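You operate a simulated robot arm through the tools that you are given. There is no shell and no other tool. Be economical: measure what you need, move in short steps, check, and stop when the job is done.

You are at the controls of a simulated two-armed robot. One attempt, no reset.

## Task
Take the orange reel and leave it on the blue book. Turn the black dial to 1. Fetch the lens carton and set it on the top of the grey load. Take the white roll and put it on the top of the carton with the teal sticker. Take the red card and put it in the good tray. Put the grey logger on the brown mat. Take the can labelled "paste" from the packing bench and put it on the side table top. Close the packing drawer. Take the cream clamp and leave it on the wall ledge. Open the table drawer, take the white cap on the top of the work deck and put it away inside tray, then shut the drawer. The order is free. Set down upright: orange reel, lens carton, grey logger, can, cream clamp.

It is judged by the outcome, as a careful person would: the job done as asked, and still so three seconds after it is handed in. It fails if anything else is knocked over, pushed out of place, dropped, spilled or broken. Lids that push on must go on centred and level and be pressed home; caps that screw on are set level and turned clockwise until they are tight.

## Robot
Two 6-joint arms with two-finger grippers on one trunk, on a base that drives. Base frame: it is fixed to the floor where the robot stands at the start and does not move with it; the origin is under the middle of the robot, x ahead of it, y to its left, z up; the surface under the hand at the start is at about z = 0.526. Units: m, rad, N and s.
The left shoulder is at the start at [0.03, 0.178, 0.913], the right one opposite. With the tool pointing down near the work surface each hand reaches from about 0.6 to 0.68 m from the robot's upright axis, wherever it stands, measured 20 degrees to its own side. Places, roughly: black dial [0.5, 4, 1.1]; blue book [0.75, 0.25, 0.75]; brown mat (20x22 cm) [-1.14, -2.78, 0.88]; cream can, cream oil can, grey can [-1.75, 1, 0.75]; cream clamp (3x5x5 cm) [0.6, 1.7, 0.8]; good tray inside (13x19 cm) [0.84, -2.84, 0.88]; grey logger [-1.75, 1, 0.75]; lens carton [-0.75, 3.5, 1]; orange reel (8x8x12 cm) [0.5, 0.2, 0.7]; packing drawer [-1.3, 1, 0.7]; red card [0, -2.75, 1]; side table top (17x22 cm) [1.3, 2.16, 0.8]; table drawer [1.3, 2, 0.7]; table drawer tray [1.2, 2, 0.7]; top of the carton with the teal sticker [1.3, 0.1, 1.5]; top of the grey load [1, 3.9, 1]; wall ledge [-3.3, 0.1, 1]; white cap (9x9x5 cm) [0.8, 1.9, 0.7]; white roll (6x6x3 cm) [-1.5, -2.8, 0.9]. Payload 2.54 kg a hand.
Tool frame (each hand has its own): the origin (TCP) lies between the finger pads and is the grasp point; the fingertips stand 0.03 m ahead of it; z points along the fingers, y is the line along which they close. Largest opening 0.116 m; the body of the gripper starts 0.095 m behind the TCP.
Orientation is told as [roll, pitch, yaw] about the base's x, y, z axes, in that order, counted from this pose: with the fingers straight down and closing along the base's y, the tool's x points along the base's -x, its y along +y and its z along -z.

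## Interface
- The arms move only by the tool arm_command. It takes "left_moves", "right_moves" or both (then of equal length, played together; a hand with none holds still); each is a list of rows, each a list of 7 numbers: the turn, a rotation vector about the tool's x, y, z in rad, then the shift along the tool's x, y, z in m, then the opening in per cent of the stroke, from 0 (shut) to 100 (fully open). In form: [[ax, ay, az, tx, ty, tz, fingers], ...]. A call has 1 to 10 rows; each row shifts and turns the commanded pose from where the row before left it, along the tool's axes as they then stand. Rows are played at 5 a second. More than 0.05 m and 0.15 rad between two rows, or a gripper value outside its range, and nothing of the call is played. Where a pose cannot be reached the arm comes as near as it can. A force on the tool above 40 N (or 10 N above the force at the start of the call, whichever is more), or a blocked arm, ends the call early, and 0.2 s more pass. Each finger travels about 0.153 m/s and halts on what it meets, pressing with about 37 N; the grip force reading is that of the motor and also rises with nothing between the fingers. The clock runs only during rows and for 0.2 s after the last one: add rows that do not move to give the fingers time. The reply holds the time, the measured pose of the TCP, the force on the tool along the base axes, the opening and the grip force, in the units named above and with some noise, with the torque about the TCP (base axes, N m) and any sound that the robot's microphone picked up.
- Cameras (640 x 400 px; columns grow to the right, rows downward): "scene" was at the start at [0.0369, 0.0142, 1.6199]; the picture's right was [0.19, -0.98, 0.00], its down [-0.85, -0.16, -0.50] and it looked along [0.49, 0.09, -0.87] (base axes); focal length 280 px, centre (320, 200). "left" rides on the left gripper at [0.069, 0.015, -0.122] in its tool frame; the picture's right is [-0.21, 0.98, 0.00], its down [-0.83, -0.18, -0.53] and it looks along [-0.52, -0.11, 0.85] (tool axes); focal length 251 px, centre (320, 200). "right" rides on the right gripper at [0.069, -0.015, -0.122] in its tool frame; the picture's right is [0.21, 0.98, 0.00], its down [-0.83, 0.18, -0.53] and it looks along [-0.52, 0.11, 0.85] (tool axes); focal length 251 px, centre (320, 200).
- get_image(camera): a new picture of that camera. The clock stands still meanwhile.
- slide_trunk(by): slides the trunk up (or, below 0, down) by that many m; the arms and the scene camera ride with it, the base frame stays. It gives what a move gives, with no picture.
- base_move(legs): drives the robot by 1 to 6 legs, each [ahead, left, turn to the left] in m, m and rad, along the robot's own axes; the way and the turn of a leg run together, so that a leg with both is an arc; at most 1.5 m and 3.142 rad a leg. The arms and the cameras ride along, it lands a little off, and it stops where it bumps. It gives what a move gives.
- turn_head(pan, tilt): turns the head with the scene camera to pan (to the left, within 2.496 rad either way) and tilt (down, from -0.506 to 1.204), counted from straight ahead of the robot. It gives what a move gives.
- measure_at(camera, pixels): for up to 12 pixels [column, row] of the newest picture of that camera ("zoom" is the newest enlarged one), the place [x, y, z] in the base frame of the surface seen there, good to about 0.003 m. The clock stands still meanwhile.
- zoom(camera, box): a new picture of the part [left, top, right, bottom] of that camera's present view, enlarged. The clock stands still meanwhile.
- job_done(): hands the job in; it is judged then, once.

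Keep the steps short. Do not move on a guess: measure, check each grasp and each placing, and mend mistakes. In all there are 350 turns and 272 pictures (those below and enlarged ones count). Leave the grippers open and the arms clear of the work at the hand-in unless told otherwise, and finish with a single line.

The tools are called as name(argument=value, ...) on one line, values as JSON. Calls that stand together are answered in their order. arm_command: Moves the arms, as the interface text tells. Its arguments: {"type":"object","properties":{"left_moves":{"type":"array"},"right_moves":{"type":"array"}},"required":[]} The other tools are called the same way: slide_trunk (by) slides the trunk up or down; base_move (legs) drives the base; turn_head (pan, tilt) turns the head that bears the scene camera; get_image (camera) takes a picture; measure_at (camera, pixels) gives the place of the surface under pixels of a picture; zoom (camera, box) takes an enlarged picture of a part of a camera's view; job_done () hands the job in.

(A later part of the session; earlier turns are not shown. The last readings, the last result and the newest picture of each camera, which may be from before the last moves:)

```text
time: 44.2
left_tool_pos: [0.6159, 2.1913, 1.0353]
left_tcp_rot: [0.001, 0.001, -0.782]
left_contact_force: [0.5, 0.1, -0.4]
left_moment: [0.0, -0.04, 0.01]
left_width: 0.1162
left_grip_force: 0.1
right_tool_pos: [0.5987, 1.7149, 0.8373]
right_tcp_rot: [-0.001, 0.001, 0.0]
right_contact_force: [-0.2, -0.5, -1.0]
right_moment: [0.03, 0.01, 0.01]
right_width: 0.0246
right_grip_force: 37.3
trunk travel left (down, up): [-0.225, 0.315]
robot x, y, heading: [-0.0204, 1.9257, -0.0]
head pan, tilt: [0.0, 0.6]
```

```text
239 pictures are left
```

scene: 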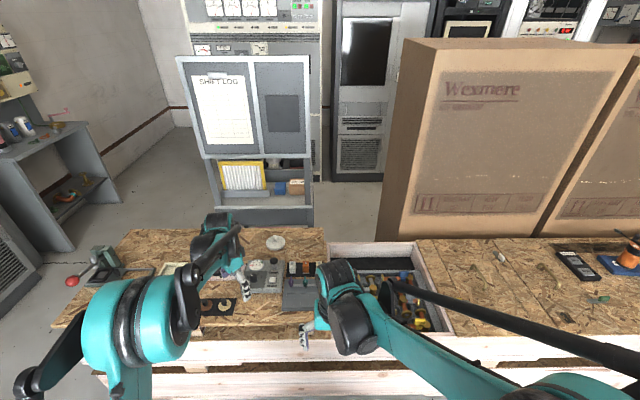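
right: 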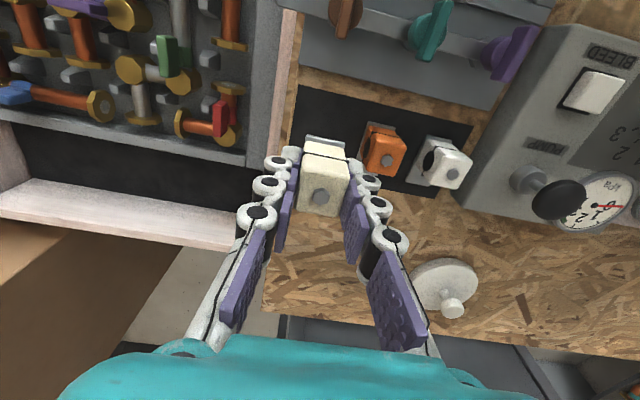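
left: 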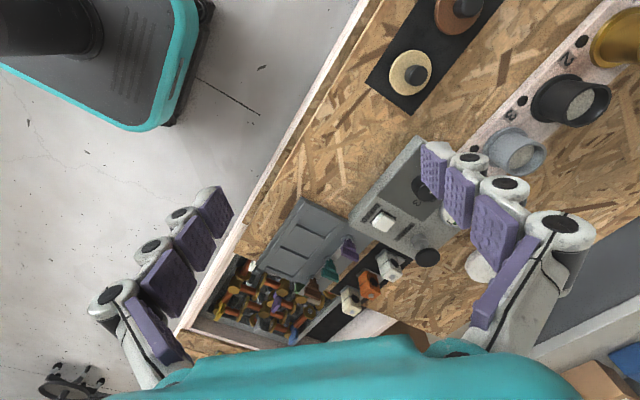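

Clamp held (2.5 cm). I'll raise it and draw it in, then back away.

arm_command(right_moves=[[0, 0, 0, 0, 0, -0.05, 10], [0, 0, 0, 0, 0, -0.05, 10], [0, 0, 0, 0, 0, -0.05, 10], [0, 0, 0, 0.03, 0.03, 0, 10], [0, 0, 0, 0.03, 0.03, 0, 10], [0, 0, 0, 0.03, 0.03, 0, 10], [0, 0, 0, 0.03, 0.03, 0, 10], [0, 0, 0, 0.03, 0.03, 0, 10]])

base_move(legs=[[-0.5, 0, 0]])

turn_head(pan=2.2, tilt=0.6)

get_image(camera="scene")

```text
time: 46.0
left_tool_pos: [0.6153, 2.1918, 1.0369]
left_tcp_rot: [-0.001, 0.0, -0.782]
left_contact_force: [0.9, 0.3, -0.6]
left_moment: [-0.02, -0.05, 0.0]
left_width: 0.1162
left_grip_force: 0.0
right_tool_pos: [0.4482, 1.8632, 0.9917]
right_tcp_rot: [0.0, -0.001, 0.001]
right_contact_force: [-1.0, 0.2, -0.8]
right_moment: [-0.04, -0.01, 0.0]
right_width: 0.0247
right_grip_force: 37.4
trunk travel left (down, up): [-0.225, 0.315]
robot x, y, heading: [-0.0173, 1.9227, -0.004]
head pan, tilt: [0.0, 0.6]
```

```text
time: 49.1
left_tool_pos: [0.0998, 2.1898, 1.0367]
left_tcp_rot: [0.0, 0.0, -0.785]
left_contact_force: [-0.6, -1.0, -0.1]
left_moment: [-0.01, -0.05, -0.02]
left_width: 0.1159
left_grip_force: 0.0
right_tool_pos: [-0.068, 1.8624, 0.9911]
right_tcp_rot: [0.001, 0.0, -0.003]
right_contact_force: [-0.8, -0.2, -1.0]
right_moment: [0.0, 0.0, -0.02]
right_width: 0.0247
right_grip_force: 37.1
trunk travel left (down, up): [-0.225, 0.315]
robot x, y, heading: [-0.536, 1.9279, -0.007]
head pan, tilt: [0.0, 0.6]
```

```text
time: 51.1
left_tool_pos: [0.1005, 2.1902, 1.0358]
left_tcp_rot: [-0.001, -0.001, -0.785]
left_contact_force: [-0.7, 0.8, -0.7]
left_moment: [-0.03, -0.02, -0.01]
left_width: 0.1163
left_grip_force: 0.0
right_tool_pos: [-0.0683, 1.8626, 0.9912]
right_tcp_rot: [0.001, 0.0, -0.003]
right_contact_force: [-0.3, -0.3, -1.2]
right_moment: [-0.03, 0.01, -0.02]
right_width: 0.0246
right_grip_force: 36.6
trunk travel left (down, up): [-0.225, 0.315]
robot x, y, heading: [-0.5375, 1.9268, -0.0]
head pan, tilt: [2.201, 0.6]
```

```text
238 pictures are left
```

scene: 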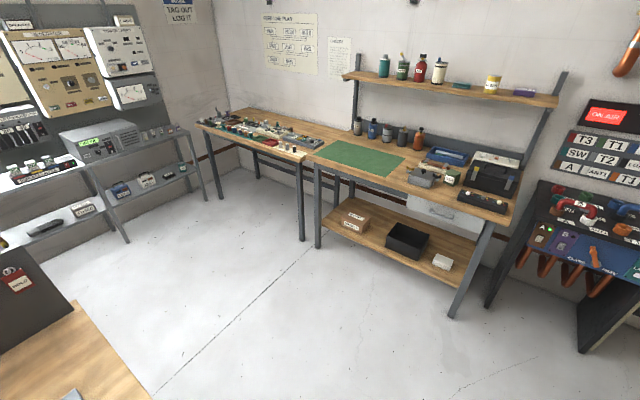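

measure_at(camera="scene", pixels=[[82, 302], [145, 398], [5, 350], [55, 300], [65, 395], [320, 160], [510, 205], [480, 280], [590, 300], [30, 380]])

```text
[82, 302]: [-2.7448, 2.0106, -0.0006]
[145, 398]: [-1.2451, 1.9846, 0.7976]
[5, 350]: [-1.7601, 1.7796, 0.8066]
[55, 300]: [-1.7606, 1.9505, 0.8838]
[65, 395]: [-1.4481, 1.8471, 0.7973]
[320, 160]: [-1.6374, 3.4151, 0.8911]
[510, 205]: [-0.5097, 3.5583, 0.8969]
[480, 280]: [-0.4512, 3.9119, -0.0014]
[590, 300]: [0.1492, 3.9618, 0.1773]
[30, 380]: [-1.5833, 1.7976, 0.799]
```

Table: top z 0.798, north end y ≈ 2.05, east edge x ≈ -1.25. I'll go around its north end, facing west.

base_move(legs=[[0, 0.55, 0], [0, 0, 1.57], [0, 0, 1.57], [0, -0.2, 0], [1.3, 0, 0]])

turn_head(pan=0.8, tilt=0.5)

get_image(camera="scene")

```text
time: 69.2
left_tool_pos: [-2.4747, 2.5129, 1.0357]
left_tcp_rot: [-0.001, -0.001, 2.299]
left_contact_force: [1.1, 0.0, -0.6]
left_moment: [-0.01, 0.0, 0.02]
left_width: 0.1161
left_grip_force: 0.2
right_tool_pos: [-2.2881, 2.8303, 0.9917]
right_tcp_rot: [0.0, 0.001, 3.08]
right_contact_force: [0.6, -0.3, -0.5]
right_moment: [-0.01, -0.03, 0.0]
right_width: 0.025
right_grip_force: 37.4
trunk travel left (down, up): [-0.225, 0.315]
robot x, y, heading: [-1.8242, 2.7374, 3.078]
head pan, tilt: [2.201, 0.6]
```

```text
time: 70.7
left_tool_pos: [-2.4751, 2.5128, 1.0367]
left_tcp_rot: [0.0, 0.001, 2.298]
left_contact_force: [-0.8, -0.4, 0.2]
left_moment: [0.02, 0.02, 0.02]
left_width: 0.1158
left_grip_force: 0.0
right_tool_pos: [-2.2894, 2.8312, 0.9906]
right_tcp_rot: [-0.001, 0.0, 3.08]
right_contact_force: [-0.2, -0.5, -0.6]
right_moment: [0.02, 0.02, 0.02]
right_width: 0.0247
right_grip_force: 37.0
trunk travel left (down, up): [-0.225, 0.315]
robot x, y, heading: [-1.8256, 2.7383, 3.078]
head pan, tilt: [0.799, 0.499]
```

```text
237 pictures are left
```

scene: 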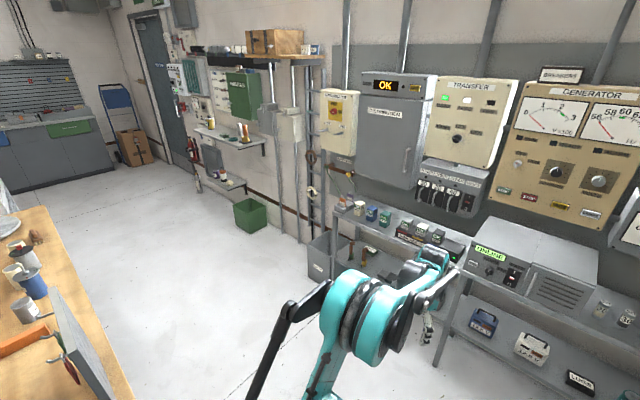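

measure_at(camera="scene", pixels=[[130, 390], [60, 230], [445, 340], [370, 215], [240, 218], [230, 142], [250, 138], [222, 183], [320, 250], [440, 240], [265, 225], [208, 132]])

zoom(camera="scene", box=[150, 60, 310, 220])

```text
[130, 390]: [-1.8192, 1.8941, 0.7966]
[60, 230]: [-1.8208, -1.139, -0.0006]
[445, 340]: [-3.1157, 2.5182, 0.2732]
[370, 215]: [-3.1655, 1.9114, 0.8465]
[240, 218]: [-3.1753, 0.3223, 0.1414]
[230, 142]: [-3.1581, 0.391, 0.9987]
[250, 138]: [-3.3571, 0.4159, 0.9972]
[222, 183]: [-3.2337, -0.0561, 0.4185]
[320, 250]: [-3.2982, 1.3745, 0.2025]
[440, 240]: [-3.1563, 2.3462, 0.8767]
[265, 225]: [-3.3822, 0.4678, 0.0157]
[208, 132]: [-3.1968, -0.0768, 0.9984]
```

```text
2.50 times, centred on (230, 140) of scene
```

zoom: 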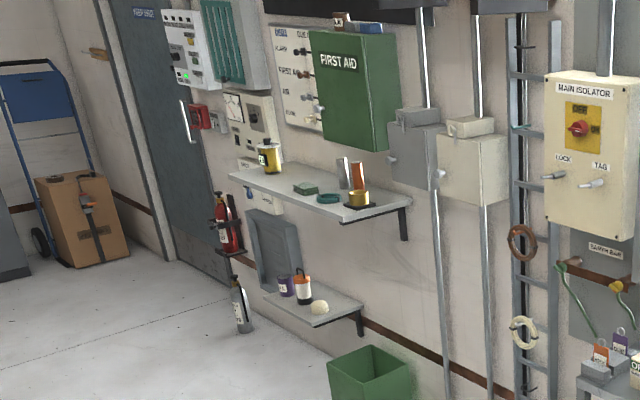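

Ledge top z≈0.998, front edge x≈-3.16. The corridor between table (x -1.82) and shelves (x -3.11) is wide enough. I'll turn south and drive along it.

base_move(legs=[[0.38, 0, 0], [0, 0, 1.634], [0, -0.27, 0], [1.3, 0, 0]])

turn_head(pan=-0.8, tilt=0.5)

get_image(camera="scene")

```text
time: 84.6
left_tool_pos: [-2.2286, 0.8201, 1.0366]
left_tcp_rot: [0.0, 0.0, -2.364]
left_contact_force: [0.0, 0.1, 0.0]
left_moment: [-0.05, -0.04, 0.0]
left_width: 0.1159
left_grip_force: 0.1
right_tool_pos: [-2.5547, 0.9913, 0.9918]
right_tcp_rot: [0.0, 0.0, -1.585]
right_contact_force: [0.3, -0.1, -1.1]
right_moment: [0.01, -0.03, 0.03]
right_width: 0.0249
right_grip_force: 37.5
trunk travel left (down, up): [-0.225, 0.315]
robot x, y, heading: [-2.4848, 1.4624, -1.586]
head pan, tilt: [0.799, 0.499]
```

```text
time: 86.3
left_tool_pos: [-2.2283, 0.82, 1.0363]
left_tcp_rot: [-0.001, 0.0, -2.365]
left_contact_force: [0.0, 0.9, -0.7]
left_moment: [-0.01, 0.01, 0.01]
left_width: 0.1159
left_grip_force: 0.1
right_tool_pos: [-2.5547, 0.9917, 0.9907]
right_tcp_rot: [0.0, -0.001, -1.586]
right_contact_force: [0.1, -0.7, 0.6]
right_moment: [0.03, -0.02, -0.02]
right_width: 0.0247
right_grip_force: 37.3
trunk travel left (down, up): [-0.225, 0.315]
robot x, y, heading: [-2.4807, 1.4619, -1.586]
head pan, tilt: [-0.799, 0.499]
```

```text
235 pictures are left
```

scene: 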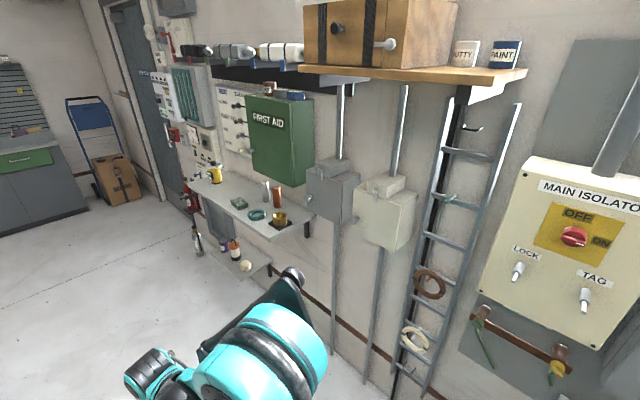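

zoom(camera="scene", box=[180, 140, 330, 260])

measure_at(camera="scene", pixels=[[272, 239], [300, 217], [278, 224], [257, 214], [240, 203], [215, 185], [192, 175], [277, 205], [266, 200], [360, 240], [300, 215]])

```text
3.33 times, centred on (255, 200) of scene
```

zoom: 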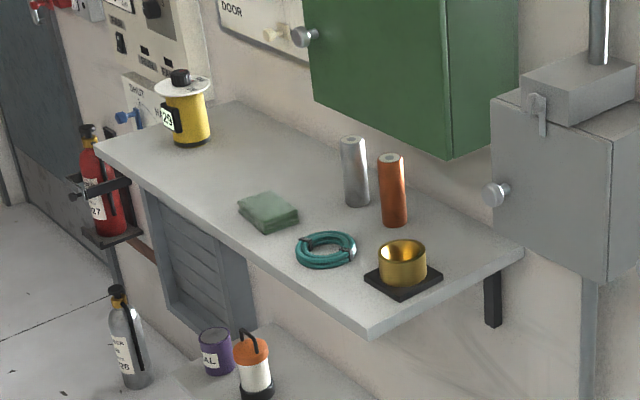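

```text
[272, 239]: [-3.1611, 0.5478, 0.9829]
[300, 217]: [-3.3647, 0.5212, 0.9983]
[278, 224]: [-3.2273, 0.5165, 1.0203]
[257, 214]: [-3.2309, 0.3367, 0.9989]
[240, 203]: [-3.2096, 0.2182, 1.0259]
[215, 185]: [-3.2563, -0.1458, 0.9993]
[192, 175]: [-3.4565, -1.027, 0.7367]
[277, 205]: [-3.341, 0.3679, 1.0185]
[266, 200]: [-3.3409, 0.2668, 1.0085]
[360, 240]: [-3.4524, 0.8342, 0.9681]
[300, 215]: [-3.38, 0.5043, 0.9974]
```

measure_at(camera="zoom", pixels=[[440, 150], [325, 90], [430, 50], [300, 40], [270, 10], [190, 100], [250, 170], [270, 210], [185, 140], [215, 205]])

```text
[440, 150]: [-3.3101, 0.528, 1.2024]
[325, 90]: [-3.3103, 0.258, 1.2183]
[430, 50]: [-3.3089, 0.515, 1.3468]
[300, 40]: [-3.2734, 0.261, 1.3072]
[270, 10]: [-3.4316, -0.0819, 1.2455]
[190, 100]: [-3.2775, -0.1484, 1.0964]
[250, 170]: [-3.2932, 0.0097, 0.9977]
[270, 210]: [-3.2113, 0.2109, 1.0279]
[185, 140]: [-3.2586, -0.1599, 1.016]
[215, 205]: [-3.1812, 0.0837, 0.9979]
```

Free spot on the ledge around (-3.22, 0.04). I'll pull the left hand back, raise the trunk 0.15, then drive south and turn west.

arm_command(left_moves=[[0, 0, 0, 0.028, -0.028, 0, 100], [0, 0, 0, 0.028, -0.028, 0, 100], [0, 0, 0, 0.028, -0.028, 0, 100], [0, 0, 0, 0.028, -0.028, 0, 100]])

slide_trunk(by=0.15)

base_move(legs=[[1.0, 0, 0], [0.6, 0, 0], [0, 0, -1.556]])

turn_head(pan=-0.2, tilt=0.7)

get_image(camera="scene")

```text
time: 87.3
left_tool_pos: [-2.2245, 0.9822, 1.0357]
left_tcp_rot: [0.003, -0.001, -2.368]
left_contact_force: [0.2, -0.3, 0.3]
left_moment: [-0.03, -0.02, 0.02]
left_width: 0.1159
left_grip_force: 0.1
right_tool_pos: [-2.5543, 0.9932, 0.9922]
right_tcp_rot: [-0.001, -0.002, -1.585]
right_contact_force: [0.8, -0.4, -0.9]
right_moment: [-0.01, -0.01, -0.01]
right_width: 0.025
right_grip_force: 37.0
trunk travel left (down, up): [-0.225, 0.315]
robot x, y, heading: [-2.4847, 1.4595, -1.584]
head pan, tilt: [-0.799, 0.499]
```

```text
time: 89.0
left_tool_pos: [-2.2243, 0.9818, 1.1855]
left_tcp_rot: [-0.001, 0.001, -2.365]
left_contact_force: [-0.3, 0.2, -0.1]
left_moment: [-0.01, -0.03, 0.0]
left_width: 0.1159
left_grip_force: 0.1
right_tool_pos: [-2.5555, 0.991, 1.1409]
right_tcp_rot: [-0.001, 0.0, -1.586]
right_contact_force: [0.2, -0.1, -0.5]
right_moment: [0.0, -0.03, -0.01]
right_width: 0.0252
right_grip_force: 36.8
trunk travel left (down, up): [-0.375, 0.165]
robot x, y, heading: [-2.4852, 1.4634, -1.582]
head pan, tilt: [-0.799, 0.499]
```

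```text
time: 101.0
left_tool_pos: [-2.9772, -0.4171, 1.1863]
left_tcp_rot: [0.0, 0.001, 2.364]
left_contact_force: [-0.8, 0.6, -0.1]
left_moment: [0.02, 0.01, -0.02]
left_width: 0.1158
left_grip_force: 0.1
right_tool_pos: [-2.9726, -0.0885, 1.14]
right_tcp_rot: [0.003, 0.0, -3.139]
right_contact_force: [0.5, 0.4, -1.0]
right_moment: [-0.03, 0.0, 0.01]
right_width: 0.0247
right_grip_force: 36.5
trunk travel left (down, up): [-0.375, 0.165]
robot x, y, heading: [-2.5045, -0.152, -3.138]
head pan, tilt: [-0.799, 0.499]
```

```text
time: 102.0
left_tool_pos: [-2.979, -0.4192, 1.1853]
left_tcp_rot: [0.0, -0.002, 2.363]
left_contact_force: [-0.3, -0.1, -0.8]
left_moment: [0.03, -0.03, 0.0]
left_width: 0.1159
left_grip_force: 0.0
right_tool_pos: [-2.9714, -0.0882, 1.1408]
right_tcp_rot: [0.001, 0.0, -3.138]
right_contact_force: [0.3, 0.5, -1.9]
right_moment: [0.0, 0.03, -0.02]
right_width: 0.0249
right_grip_force: 36.5
trunk travel left (down, up): [-0.375, 0.165]
robot x, y, heading: [-2.5034, -0.1463, -3.139]
head pan, tilt: [-0.201, 0.7]
```

```text
233 pictures are left
```

scene: 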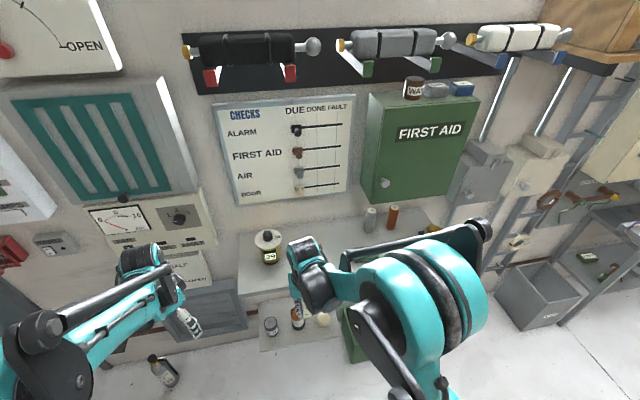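

base_move(legs=[[0.08, 0, 0]])

arm_command(right_moves=[[0, 0, 0, 0, -0.0445, 0, 10], [0, 0, 0, 0, -0.0445, 0, 10], [0, 0, 0, 0, -0.0445, 0, 10], [0, 0, 0, -0.042, 0, 0, 10], [0, 0, 0, -0.042, 0, 0, 10], [0, 0, 0, -0.042, 0, 0, 10], [0, 0, 0, -0.042, 0, 0, 10], [0, 0, 0, 0, 0, 0, 10]])

get_image(camera="right")

```text
time: 103.1
left_tool_pos: [-3.0595, -0.4175, 1.1864]
left_tcp_rot: [-0.001, 0.001, 2.363]
left_contact_force: [-0.9, 0.0, 0.1]
left_moment: [0.02, -0.06, -0.01]
left_width: 0.1162
left_grip_force: 0.0
right_tool_pos: [-3.0514, -0.088, 1.1397]
right_tcp_rot: [0.0, 0.001, -3.141]
right_contact_force: [-0.2, 0.4, -1.0]
right_moment: [0.01, -0.05, 0.0]
right_width: 0.0249
right_grip_force: 36.9
trunk travel left (down, up): [-0.375, 0.165]
robot x, y, heading: [-2.5798, -0.1489, -3.14]
head pan, tilt: [-0.201, 0.7]
```

```text
time: 104.9
left_tool_pos: [-3.0561, -0.4185, 1.1866]
left_tcp_rot: [0.001, 0.0, 2.365]
left_contact_force: [0.1, 0.3, 1.0]
left_moment: [0.02, 0.05, -0.01]
left_width: 0.1161
left_grip_force: 0.0
right_tool_pos: [-3.2161, 0.0413, 1.1409]
right_tcp_rot: [0.0, -0.001, -3.139]
right_contact_force: [0.2, -0.3, -0.6]
right_moment: [0.05, 0.0, -0.01]
right_width: 0.0248
right_grip_force: 36.9
trunk travel left (down, up): [-0.375, 0.165]
robot x, y, heading: [-2.5806, -0.1522, -3.138]
head pan, tilt: [-0.201, 0.7]
```

```text
232 pictures are left
```

right: 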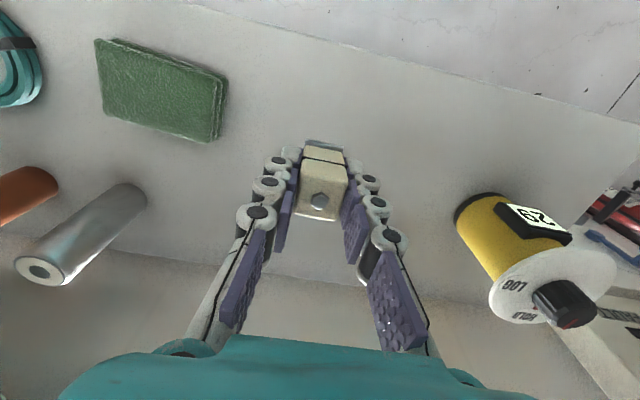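

Clear spot below. Lowering.

arm_command(right_moves=[[0, 0, 0, -0.004, 0, 0.04, 10], [0, 0, 0, 0, 0, 0.04, 10], [0, 0, 0, 0, 0, 0.018, 10], [0, 0, 0, 0, 0, 0.004, 10], [0, 0, 0, 0, 0, 0.003, 10], [0, 0, 0, 0, 0, 0, 10]])

```text
time: 106.3
left_tool_pos: [-3.0562, -0.4193, 1.1869]
left_tcp_rot: [0.0, 0.0, 2.363]
left_contact_force: [-0.2, 1.0, -1.0]
left_moment: [0.02, 0.01, 0.02]
left_width: 0.1157
left_grip_force: 0.0
right_tool_pos: [-3.224, 0.043, 1.0374]
right_tcp_rot: [0.0, -0.001, -3.141]
right_contact_force: [-6.0, -0.6, 19.1]
right_moment: [-0.02, 0.13, 0.03]
right_width: 0.025
right_grip_force: 37.1
trunk travel left (down, up): [-0.375, 0.165]
robot x, y, heading: [-2.577, -0.152, -3.136]
head pan, tilt: [-0.201, 0.7]
```

Contact at 19 N. Release and rise.

arm_command(right_moves=[[0, 0, 0, 0, 0, -0.001, 25], [0, 0, 0, 0, 0, 0, 40], [0, 0, 0, 0, 0, 0, 40], [0, 0, 0, 0, 0, -0.03, 40], [0, 0, 0, 0, 0, -0.05, 40], [0, 0, 0, 0, 0, -0.05, 40], [0, 0, 0, 0, 0, 0, 60]])

get_image(camera="right")

```text
time: 107.9
left_tool_pos: [-3.0575, -0.418, 1.1849]
left_tcp_rot: [-0.001, 0.0, 2.362]
left_contact_force: [0.0, 0.5, 0.4]
left_moment: [0.0, 0.03, -0.01]
left_width: 0.116
left_grip_force: 0.0
right_tool_pos: [-3.223, 0.0474, 1.1651]
right_tcp_rot: [0.0, 0.0, -3.139]
right_contact_force: [-0.8, -0.4, 0.3]
right_moment: [0.0, -0.02, -0.01]
right_width: 0.0696
right_grip_force: 0.0
trunk travel left (down, up): [-0.375, 0.165]
robot x, y, heading: [-2.5767, -0.148, -3.143]
head pan, tilt: [-0.201, 0.7]
```

```text
231 pictures are left
```

right: 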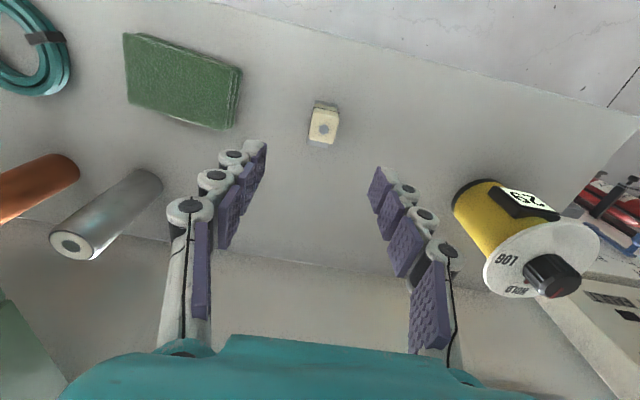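

Clamp stands on the ledge. Next: packing bench from its west side. I'll draw the right hand back, reverse, turn east and slide north.

arm_command(right_moves=[[0, 0, 0, 0, 0, -0.03, 60], [0, 0, 0, 0.05, 0, 0, 80], [0, 0, 0, 0.05, 0, 0, 100], [0, 0, 0, 0.05, 0, 0, 100]])

base_move(legs=[[-0.1, 0, 0], [0, 0, -1.57], [0, 0, -1.57], [0, 0.9, 0]])

turn_head(pan=0.0, tilt=0.75)

get_image(camera="scene")

```text
time: 108.9
left_tool_pos: [-3.0548, -0.4195, 1.187]
left_tcp_rot: [0.002, -0.001, 2.362]
left_contact_force: [0.0, 0.0, 0.2]
left_moment: [0.0, 0.04, -0.01]
left_width: 0.1159
left_grip_force: 0.0
right_tool_pos: [-3.0678, 0.0456, 1.197]
right_tcp_rot: [0.001, -0.002, -3.139]
right_contact_force: [0.5, -0.4, 1.1]
right_moment: [0.01, 0.04, -0.01]
right_width: 0.1161
right_grip_force: 0.0
trunk travel left (down, up): [-0.375, 0.165]
robot x, y, heading: [-2.5807, -0.1494, -3.138]
head pan, tilt: [-0.201, 0.7]
```

```text
time: 122.1
left_tool_pos: [-1.969, 1.0012, 1.1859]
left_tcp_rot: [-0.001, 0.0, -0.825]
left_contact_force: [0.6, -1.2, -0.2]
left_moment: [0.03, -0.01, 0.03]
left_width: 0.116
left_grip_force: 0.0
right_tool_pos: [-1.9758, 0.5379, 1.196]
right_tcp_rot: [-0.001, 0.001, -0.043]
right_contact_force: [-0.1, -0.2, 0.1]
right_moment: [-0.03, 0.02, 0.04]
right_width: 0.1156
right_grip_force: 0.0
trunk travel left (down, up): [-0.375, 0.165]
robot x, y, heading: [-2.4573, 0.7552, -0.037]
head pan, tilt: [-0.201, 0.7]
```

```text
time: 122.8
left_tool_pos: [-1.9679, 1.0021, 1.1851]
left_tcp_rot: [-0.001, 0.001, -0.826]
left_contact_force: [-0.4, -0.5, 0.4]
left_moment: [-0.02, -0.03, 0.0]
left_width: 0.1161
left_grip_force: 0.1
right_tool_pos: [-1.9765, 0.5385, 1.1964]
right_tcp_rot: [0.0, -0.001, -0.043]
right_contact_force: [-0.1, -0.6, -0.5]
right_moment: [-0.01, 0.02, -0.02]
right_width: 0.1162
right_grip_force: 0.0
trunk travel left (down, up): [-0.375, 0.165]
robot x, y, heading: [-2.4594, 0.7563, -0.041]
head pan, tilt: [0.0, 0.75]
```

```text
230 pictures are left
```

scene: 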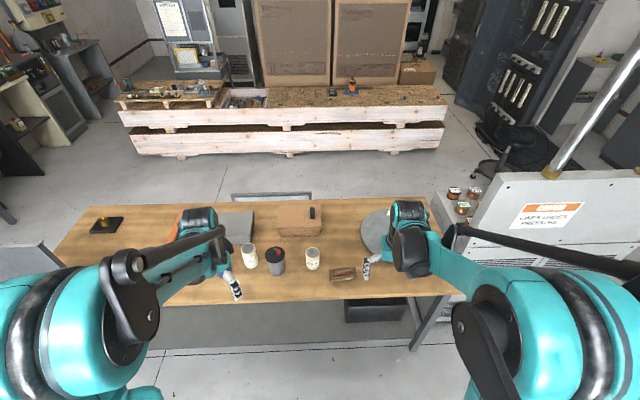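

zoom(camera="scene", box=[170, 190, 410, 310])

get_image(camera="left")

get_image(camera="right")

```text
2.67 times, centred on (290, 250) of scene
```

zoom: 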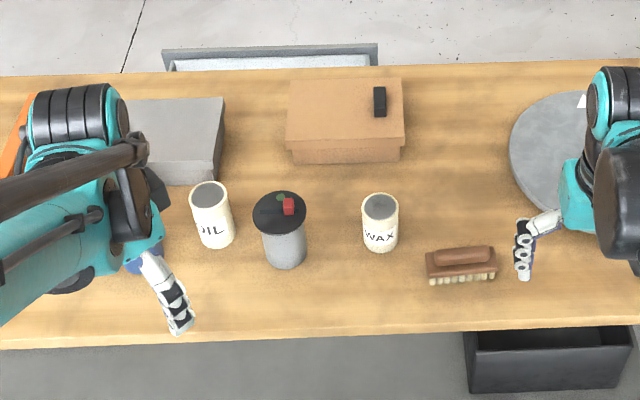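

```text
228 pictures are left
```

left: 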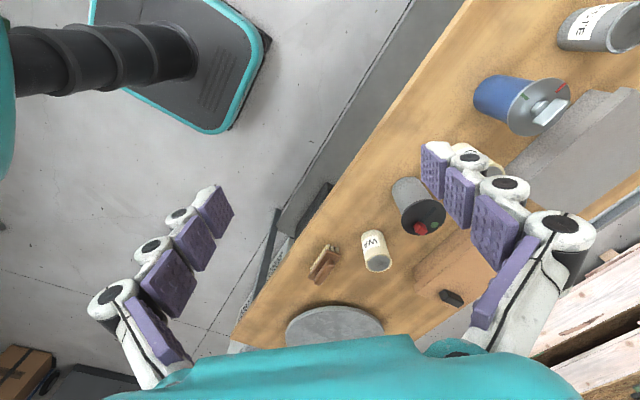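

```text
227 pictures are left
```

right: 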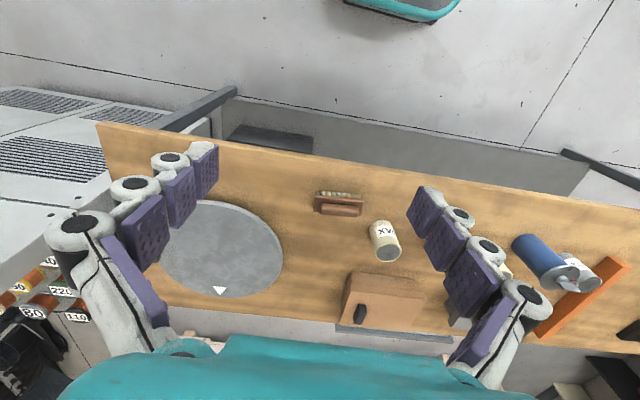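

The left camera shows the "…TE" can at (600,25), the grey logger at (415,205), a blue one at (515,100). I'll zoom and measure.

zoom(camera="left", box=[380, 0, 640, 250])

measure_at(camera="left", pixels=[[575, 30], [625, 25], [630, 45], [600, 10], [420, 228], [437, 215], [402, 185], [395, 200], [550, 110], [500, 95], [640, 40], [375, 265]])

```text
1.60 times, centred on (510, 125) of left
```

zoom: 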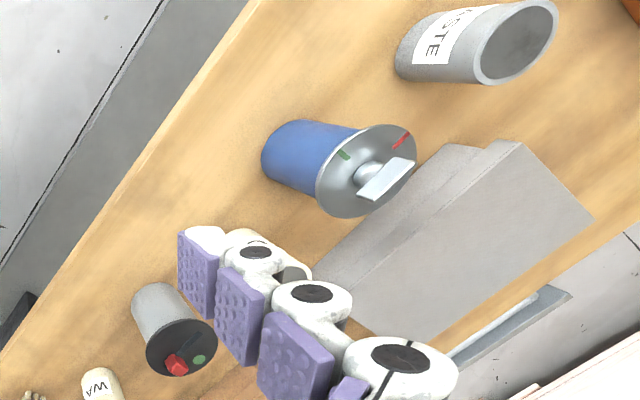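

```text
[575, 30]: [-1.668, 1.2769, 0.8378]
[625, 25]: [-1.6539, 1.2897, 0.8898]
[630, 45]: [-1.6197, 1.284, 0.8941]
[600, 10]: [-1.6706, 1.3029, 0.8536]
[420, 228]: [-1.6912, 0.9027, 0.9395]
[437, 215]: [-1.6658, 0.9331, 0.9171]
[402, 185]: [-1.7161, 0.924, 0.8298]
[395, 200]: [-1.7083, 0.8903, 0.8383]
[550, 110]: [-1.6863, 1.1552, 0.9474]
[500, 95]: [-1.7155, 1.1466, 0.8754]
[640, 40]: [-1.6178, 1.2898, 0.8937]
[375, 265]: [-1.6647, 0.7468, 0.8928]
```

Paste can ≈ (-1.645, 1.29), grey logger ≈ (-1.69, 0.91). One base position near (-2.29, 1.09) suits both hands.

base_move(legs=[[0, 0.34, 0.04], [0.16, 0, 0]])

get_image(camera="left")

get_image(camera="right")

```text
time: 126.1
left_tool_pos: [-1.8153, 1.3689, 1.1869]
left_tcp_rot: [0.0, -0.001, -0.774]
left_contact_force: [-0.5, 0.4, -0.2]
left_moment: [0.0, 0.03, 0.02]
left_width: 0.1158
left_grip_force: 0.0
right_tool_pos: [-1.7987, 0.9041, 1.1959]
right_tcp_rot: [0.002, -0.001, 0.007]
right_contact_force: [-0.6, -0.1, -0.1]
right_moment: [0.01, 0.01, 0.0]
right_width: 0.1161
right_grip_force: 0.1
trunk travel left (down, up): [-0.375, 0.165]
robot x, y, heading: [-2.291, 1.1014, 0.008]
head pan, tilt: [0.0, 0.75]
```

```text
225 pictures are left
```

left: 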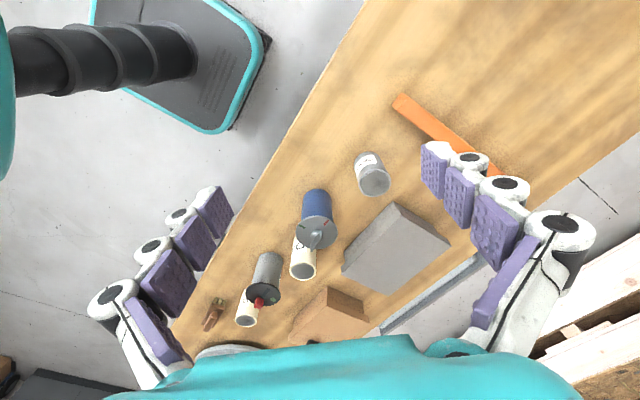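

```text
224 pictures are left
```

right: 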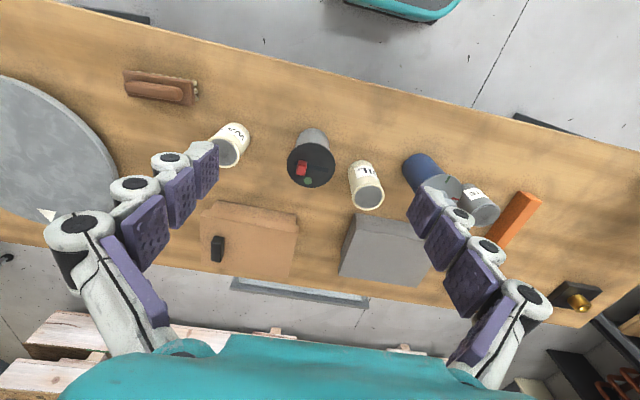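

zoom(camera="right", box=[200, 100, 520, 240])

measure_at(camera="right", pixels=[[289, 165], [333, 168], [312, 147], [308, 186], [301, 168], [318, 135], [350, 185], [382, 200], [325, 150], [215, 155], [238, 158]])

zoom(camera="left", box=[280, 120, 480, 280])

measure_at(camera="left", pixels=[[360, 184], [389, 181], [372, 169], [377, 195], [375, 182], [355, 158], [312, 233], [333, 235], [440, 125], [345, 270], [398, 206]])

```text
2.00 times, centred on (360, 170) of right
```

zoom: 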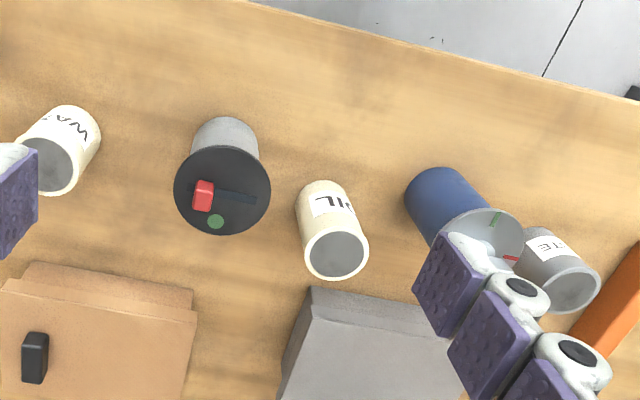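

```text
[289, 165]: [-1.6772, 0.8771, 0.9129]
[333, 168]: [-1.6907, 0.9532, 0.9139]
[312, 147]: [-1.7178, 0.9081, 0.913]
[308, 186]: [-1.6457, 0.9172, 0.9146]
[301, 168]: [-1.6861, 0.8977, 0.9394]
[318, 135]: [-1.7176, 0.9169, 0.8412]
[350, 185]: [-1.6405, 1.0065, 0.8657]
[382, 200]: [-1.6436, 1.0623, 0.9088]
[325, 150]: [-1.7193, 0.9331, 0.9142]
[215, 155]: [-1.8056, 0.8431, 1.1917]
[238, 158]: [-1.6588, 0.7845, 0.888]
```

```text
2.50 times, centred on (380, 200) of left
```

zoom: 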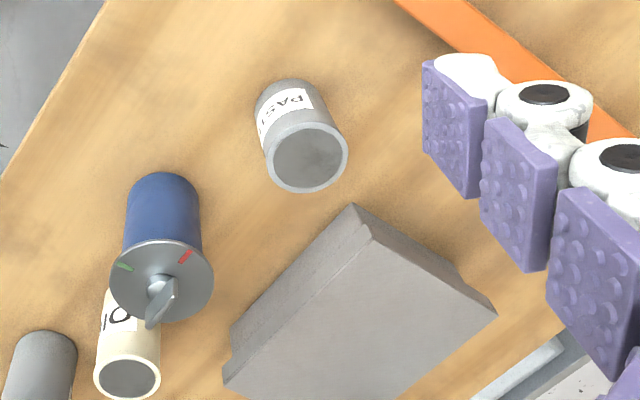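

```text
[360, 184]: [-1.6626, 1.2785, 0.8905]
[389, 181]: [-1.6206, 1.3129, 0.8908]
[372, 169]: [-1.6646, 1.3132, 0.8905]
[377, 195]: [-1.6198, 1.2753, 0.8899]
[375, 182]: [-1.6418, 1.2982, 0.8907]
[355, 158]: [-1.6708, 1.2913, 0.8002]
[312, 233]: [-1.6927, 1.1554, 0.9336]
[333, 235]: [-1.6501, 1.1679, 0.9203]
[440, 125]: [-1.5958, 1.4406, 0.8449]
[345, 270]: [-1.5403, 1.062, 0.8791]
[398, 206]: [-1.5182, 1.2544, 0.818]
```

Paste can: centre (-1.642, 1.296), Ø≈6 cm, top 0.89. Logger: lid centre (-1.683, 0.915), Ø≈7.6 cm, top 0.914. I'll move both hands above them.

arm_command(left_moves=[[0, 0, 0, -0.035, 0.0137, 0, 100], [0, 0, 0, -0.035, 0.0137, 0, 100], [0, 0, 0, -0.035, 0.0137, 0, 100], [0, 0, 0, -0.035, 0.0137, 0, 100], [0, 0, 0, -0.035, 0.0137, 0, 100], [0, 0, 0, 0, 0, 0.04, 100], [0, 0, 0, 0, 0, 0.04, 100], [0, 0, 0, 0, 0, 0.04, 100], [0, 0, 0, 0, 0, 0.04, 100], [0, 0, 0, 0, 0, 0, 100]], right_moves=[[0, 0, 0, -0.0232, 0.0022, 0, 100], [0, 0, 0, -0.0232, 0.0022, 0, 100], [0, 0, 0, -0.0232, 0.0022, 0, 100], [0, 0, 0, -0.0232, 0.0022, 0, 100], [0, 0, 0, -0.0232, 0.0022, 0, 100], [0, 0, 0, 0, 0, 0.04, 100], [0, 0, 0, 0, 0, 0.04, 100], [0, 0, 0, 0, 0, 0.04, 100], [0, 0, 0, 0, 0, 0.04, 100], [0, 0, 0, 0, 0, 0, 100]])

get_image(camera="left")

get_image(camera="right")

```text
time: 128.3
left_tool_pos: [-1.6417, 1.296, 1.0248]
left_tcp_rot: [0.002, 0.0, -0.774]
left_contact_force: [-0.6, 0.3, -0.1]
left_moment: [-0.01, -0.03, -0.02]
left_width: 0.1159
left_grip_force: 0.2
right_tool_pos: [-1.6863, 0.9147, 1.0367]
right_tcp_rot: [-0.001, 0.002, 0.007]
right_contact_force: [-0.7, 0.0, -0.1]
right_moment: [-0.01, -0.05, 0.0]
right_width: 0.116
right_grip_force: 0.0
trunk travel left (down, up): [-0.375, 0.165]
robot x, y, heading: [-2.289, 1.0958, 0.005]
head pan, tilt: [0.0, 0.75]
```

```text
221 pictures are left
```

left: 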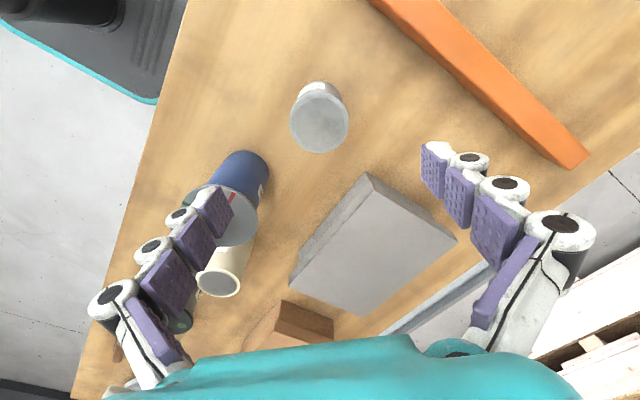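

```text
220 pictures are left
```

right: 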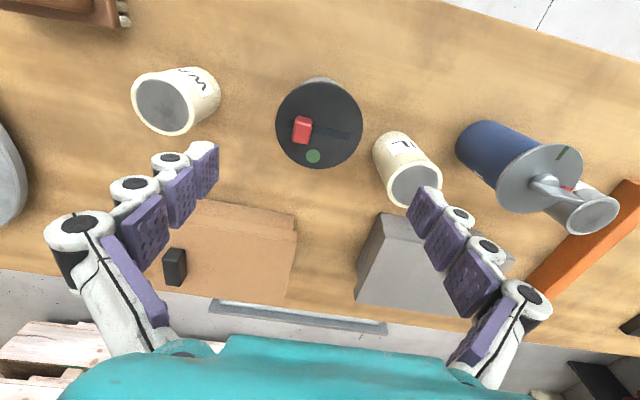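

arm_command(left_moves=[[0, 0, 0, 0, 0, 0.04, 85], [0, 0, 0, 0, 0, 0.04, 85], [0, 0, 0, 0, 0, 0.04, 85], [0, 0, 0, 0, 0, 0.044, 85], [0, 0, 0, 0, 0, 0, 85]], right_moves=[[0, 0, 0, -0.003, 0, 0.03, 85], [0, 0, 0, 0, 0, 0.03, 85], [0, 0, 0, 0, 0, 0.035, 85], [0, 0, 0, 0, 0, 0.035, 85], [0, 0, 0, 0, 0, 0, 85]])

get_image(camera="left")

get_image(camera="right")

```text
time: 129.5
left_tool_pos: [-1.6424, 1.2985, 0.8613]
left_tcp_rot: [0.002, 0.0, -0.774]
left_contact_force: [-0.6, -0.1, -0.2]
left_moment: [-0.01, -0.02, 0.01]
left_width: 0.0987
left_grip_force: 0.0
right_tool_pos: [-1.6809, 0.9154, 0.9067]
right_tcp_rot: [0.0, 0.0, 0.007]
right_contact_force: [0.1, -0.4, -0.8]
right_moment: [0.01, -0.02, -0.01]
right_width: 0.0986
right_grip_force: 0.1
trunk travel left (down, up): [-0.375, 0.165]
robot x, y, heading: [-2.2873, 1.0977, 0.008]
head pan, tilt: [0.0, 0.75]
```

```text
219 pictures are left
```

left: 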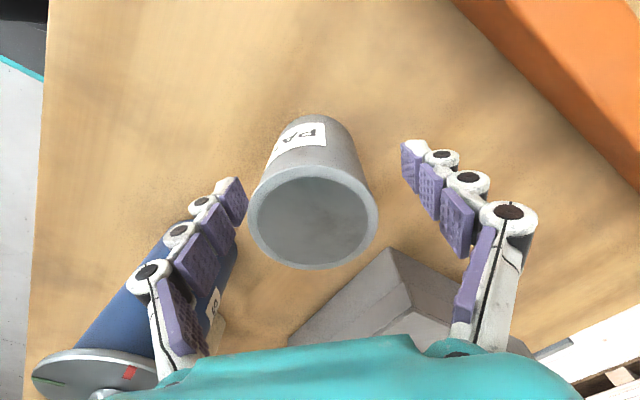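

```text
218 pictures are left
```

right: 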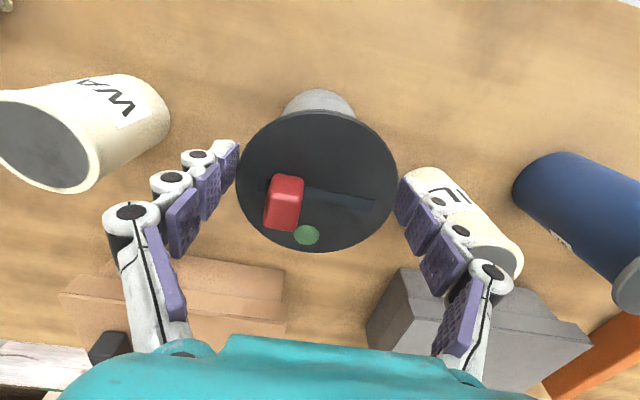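

Both straddled. Close both, lift 2 cm and check.

arm_command(left_moves=[[0, 0, 0, 0, 0, 0, 50], [0, 0, 0, 0, 0, 0, 35], [0, 0, 0, 0, 0, 0, 30], [0, 0, 0, 0, 0, 0, 30], [0, 0, 0, 0, 0, -0.02, 30], [0, 0, 0, 0, 0, 0, 30]], right_moves=[[0, 0, 0, 0, 0, 0, 60], [0, 0, 0, 0, 0, 0, 50], [0, 0, 0, 0, 0, 0, 45], [0, 0, 0, 0, 0, 0, 45], [0, 0, 0, 0, 0, -0.02, 45], [0, 0, 0, 0, 0, 0, 45]])

get_image(camera="left")

get_image(camera="right")

```text
time: 130.1
left_tool_pos: [-1.6417, 1.2982, 0.8619]
left_tcp_rot: [0.002, -0.002, -0.772]
left_contact_force: [0.6, 1.1, 0.7]
left_moment: [0.01, 0.07, 0.0]
left_width: 0.0588
left_grip_force: 37.3
right_tool_pos: [-1.682, 0.9165, 0.9095]
right_tcp_rot: [-0.005, -0.004, 0.007]
right_contact_force: [-1.1, -0.1, 23.0]
right_moment: [-0.9, 0.3, -0.04]
right_width: 0.0779
right_grip_force: 37.1
trunk travel left (down, up): [-0.375, 0.165]
robot x, y, heading: [-2.2894, 1.0955, 0.008]
head pan, tilt: [0.0, 0.75]
stopped in row 3 (right hand): the force on the tool passed its limit at 43 N (the readings are from after the stop); the commanded pose is now the measured one
```

```text
217 pictures are left
```

left: 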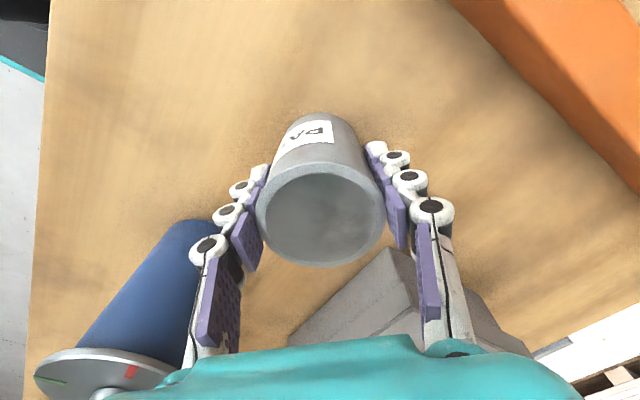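

```text
216 pictures are left
```

right: 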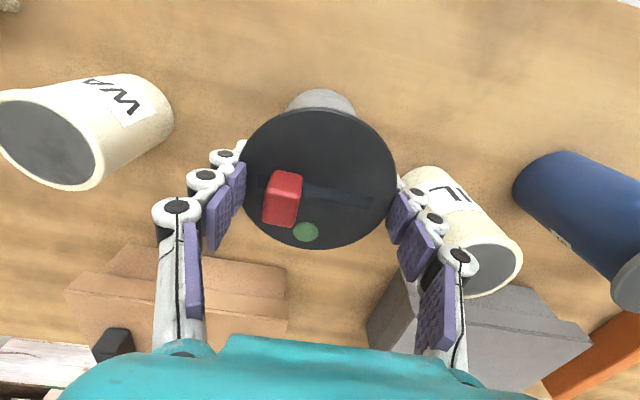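

Left grip is fine (5.9 cm). The right hand saw a brief 43 N while closing. Its grip now reads 37 N at 7.8 cm. I'll lift both gently 1.5 cm.

arm_command(left_moves=[[0, 0, 0, 0, 0, 0, 30], [0, 0, 0, 0, 0, -0.01, 30], [0, 0, 0, 0, 0, -0.02, 30], [0, 0, 0, 0, 0, 0, 30]], right_moves=[[0, 0, 0, 0, 0, 0, 45], [0, 0, 0, 0, 0, -0.005, 45], [0, 0, 0, 0, 0, -0.01, 45], [0, 0, 0, 0, 0, 0, 45]])

get_image(camera="right")

```text
time: 131.1
left_tool_pos: [-1.6397, 1.2977, 0.89]
left_tcp_rot: [0.0, 0.001, -0.774]
left_contact_force: [-0.2, -0.5, -3.9]
left_moment: [0.0, 0.02, 0.05]
left_width: 0.0586
left_grip_force: 36.9
right_tool_pos: [-1.6785, 0.9142, 0.9214]
right_tcp_rot: [-0.004, 0.0, 0.007]
right_contact_force: [0.4, 0.5, -3.9]
right_moment: [0.01, -0.02, 0.0]
right_width: 0.0777
right_grip_force: 37.8
trunk travel left (down, up): [-0.375, 0.165]
robot x, y, heading: [-2.289, 1.0973, 0.006]
head pan, tilt: [0.0, 0.75]
```

```text
215 pictures are left
```

right: 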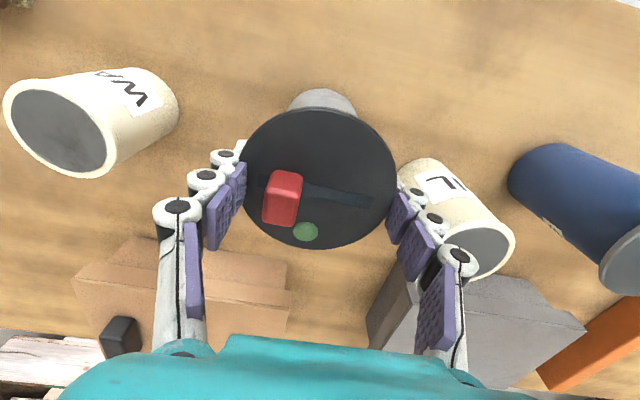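

Both lifted cleanly (≈4 N each). Raise and draw in.

arm_command(left_moves=[[0, 0, 0, 0, 0, -0.04, 30], [0, 0, 0, 0, 0, -0.04, 30], [0, 0, 0, 0, 0, -0.04, 30], [0, 0, 0, 0, 0, -0.04, 30], [0, 0, 0, 0, 0, -0.03, 30], [0, 0, 0, 0.03, -0.02, 0, 30], [0, 0, 0, 0.03, -0.02, 0, 30], [0, 0, 0, 0.03, -0.02, 0, 30], [0, 0, 0, 0.03, -0.02, 0, 30]], right_moves=[[0, 0, 0, 0, 0, -0.04, 45], [0, 0, 0, 0, 0, -0.04, 45], [0, 0, 0, 0, 0, -0.04, 45], [0, 0, 0, 0, 0, -0.04, 45], [0, 0, 0, 0, 0, -0.03, 45], [0, 0, 0, 0.03, 0, 0, 45], [0, 0, 0, 0.03, 0, 0, 45], [0, 0, 0, 0.03, 0, 0, 45], [0, 0, 0, 0.03, 0, 0, 45]])

base_move(legs=[[-0.2, 0, 0]])

turn_head(pan=-1.2, tilt=0.5)

get_image(camera="scene")

```text
time: 133.1
left_tool_pos: [-1.7849, 1.3279, 1.0803]
left_tcp_rot: [0.0, 0.0, -0.776]
left_contact_force: [-0.7, -0.3, -2.3]
left_moment: [-0.02, -0.05, -0.02]
left_width: 0.0587
left_grip_force: 37.4
right_tool_pos: [-1.8039, 0.9144, 1.1135]
right_tcp_rot: [-0.003, -0.005, 0.005]
right_contact_force: [-0.5, 0.0, -3.1]
right_moment: [-0.01, -0.05, 0.02]
right_width: 0.0777
right_grip_force: 37.0
trunk travel left (down, up): [-0.375, 0.165]
robot x, y, heading: [-2.2893, 1.1003, 0.006]
head pan, tilt: [0.0, 0.75]
```

```text
time: 134.7
left_tool_pos: [-1.9841, 1.3266, 1.0801]
left_tcp_rot: [0.0, 0.0, -0.775]
left_contact_force: [0.5, -0.2, -1.8]
left_moment: [0.0, -0.01, 0.02]
left_width: 0.0587
left_grip_force: 37.2
right_tool_pos: [-2.0035, 0.9122, 1.1119]
right_tcp_rot: [-0.003, -0.003, 0.007]
right_contact_force: [-0.6, 0.4, -3.5]
right_moment: [-0.01, 0.02, 0.01]
right_width: 0.0776
right_grip_force: 36.7
trunk travel left (down, up): [-0.375, 0.165]
robot x, y, heading: [-2.4918, 1.0934, 0.007]
head pan, tilt: [0.0, 0.75]
```

```text
time: 136.1
left_tool_pos: [-1.9828, 1.3267, 1.08]
left_tcp_rot: [-0.001, -0.002, -0.775]
left_contact_force: [0.1, -0.6, -2.5]
left_moment: [-0.01, 0.01, -0.01]
left_width: 0.0585
left_grip_force: 36.9
right_tool_pos: [-2.0014, 0.912, 1.111]
right_tcp_rot: [-0.004, 0.0, 0.008]
right_contact_force: [-0.9, 0.3, -2.6]
right_moment: [0.01, -0.01, -0.02]
right_width: 0.0775
right_grip_force: 37.1
trunk travel left (down, up): [-0.375, 0.165]
robot x, y, heading: [-2.4882, 1.0929, 0.007]
head pan, tilt: [-1.201, 0.499]
```

```text
214 pictures are left
```

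scene: 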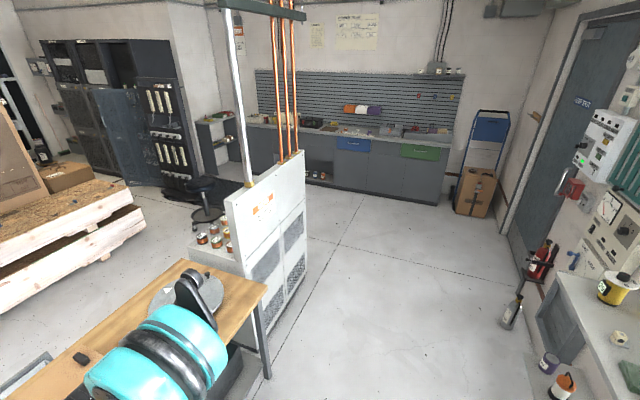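

measure_at(camera="scene", pixels=[[265, 340], [305, 260], [305, 185], [258, 290], [340, 188], [430, 205], [470, 215], [190, 215], [240, 135], [540, 330], [270, 170]])

```text
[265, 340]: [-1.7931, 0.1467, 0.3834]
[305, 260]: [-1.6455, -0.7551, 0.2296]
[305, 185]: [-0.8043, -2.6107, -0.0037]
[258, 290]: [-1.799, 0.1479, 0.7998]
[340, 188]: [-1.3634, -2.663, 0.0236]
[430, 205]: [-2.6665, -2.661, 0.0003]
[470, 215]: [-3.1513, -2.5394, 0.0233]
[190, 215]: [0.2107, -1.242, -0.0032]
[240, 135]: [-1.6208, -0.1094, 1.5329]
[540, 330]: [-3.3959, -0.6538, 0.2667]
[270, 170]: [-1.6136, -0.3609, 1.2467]
```

Console spans x>-1.65 down to y -0.75; bench front ≈ y -2.6. I'll turn south, drive to y≈-1.7, then slide east to the mat.

base_move(legs=[[0, 0, -1.578], [1.4, 0, 0], [1.35, 0, 0], [0, 1.4, 0]])

turn_head(pan=0, tilt=0.6)

get_image(camera="scene")

```text
time: 159.9
left_tool_pos: [-0.6228, -1.9912, 1.0803]
left_tcp_rot: [0.001, 0.0, -2.232]
left_contact_force: [0.1, 0.3, -3.6]
left_moment: [0.0, -0.01, 0.01]
left_width: 0.0581
left_grip_force: 36.5
right_tool_pos: [-1.0362, -2.0192, 1.1107]
right_tcp_rot: [-0.003, 0.001, -1.452]
right_contact_force: [-0.1, 0.4, -1.9]
right_moment: [-0.01, -0.02, 0.01]
right_width: 0.0773
right_grip_force: 36.6
trunk travel left (down, up): [-0.375, 0.165]
robot x, y, heading: [-0.9101, -1.5118, -1.454]
head pan, tilt: [-1.201, 0.499]
```

```text
time: 161.3
left_tool_pos: [-0.6226, -1.9913, 1.0795]
left_tcp_rot: [-0.001, 0.001, -2.233]
left_contact_force: [0.5, -0.1, -1.0]
left_moment: [0.03, 0.0, -0.04]
left_width: 0.058
left_grip_force: 36.7
right_tool_pos: [-1.0371, -2.0175, 1.1125]
right_tcp_rot: [-0.002, 0.0, -1.452]
right_contact_force: [-0.9, 0.4, -3.3]
right_moment: [-0.03, 0.0, 0.0]
right_width: 0.0772
right_grip_force: 36.9
trunk travel left (down, up): [-0.375, 0.165]
robot x, y, heading: [-0.9086, -1.5172, -1.448]
head pan, tilt: [0.0, 0.6]
```

```text
213 pictures are left
```

scene: 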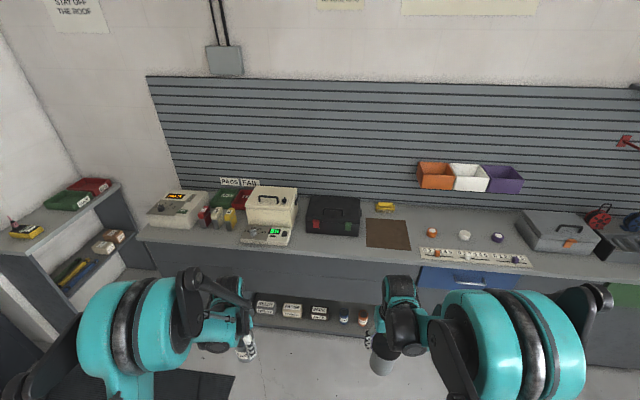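

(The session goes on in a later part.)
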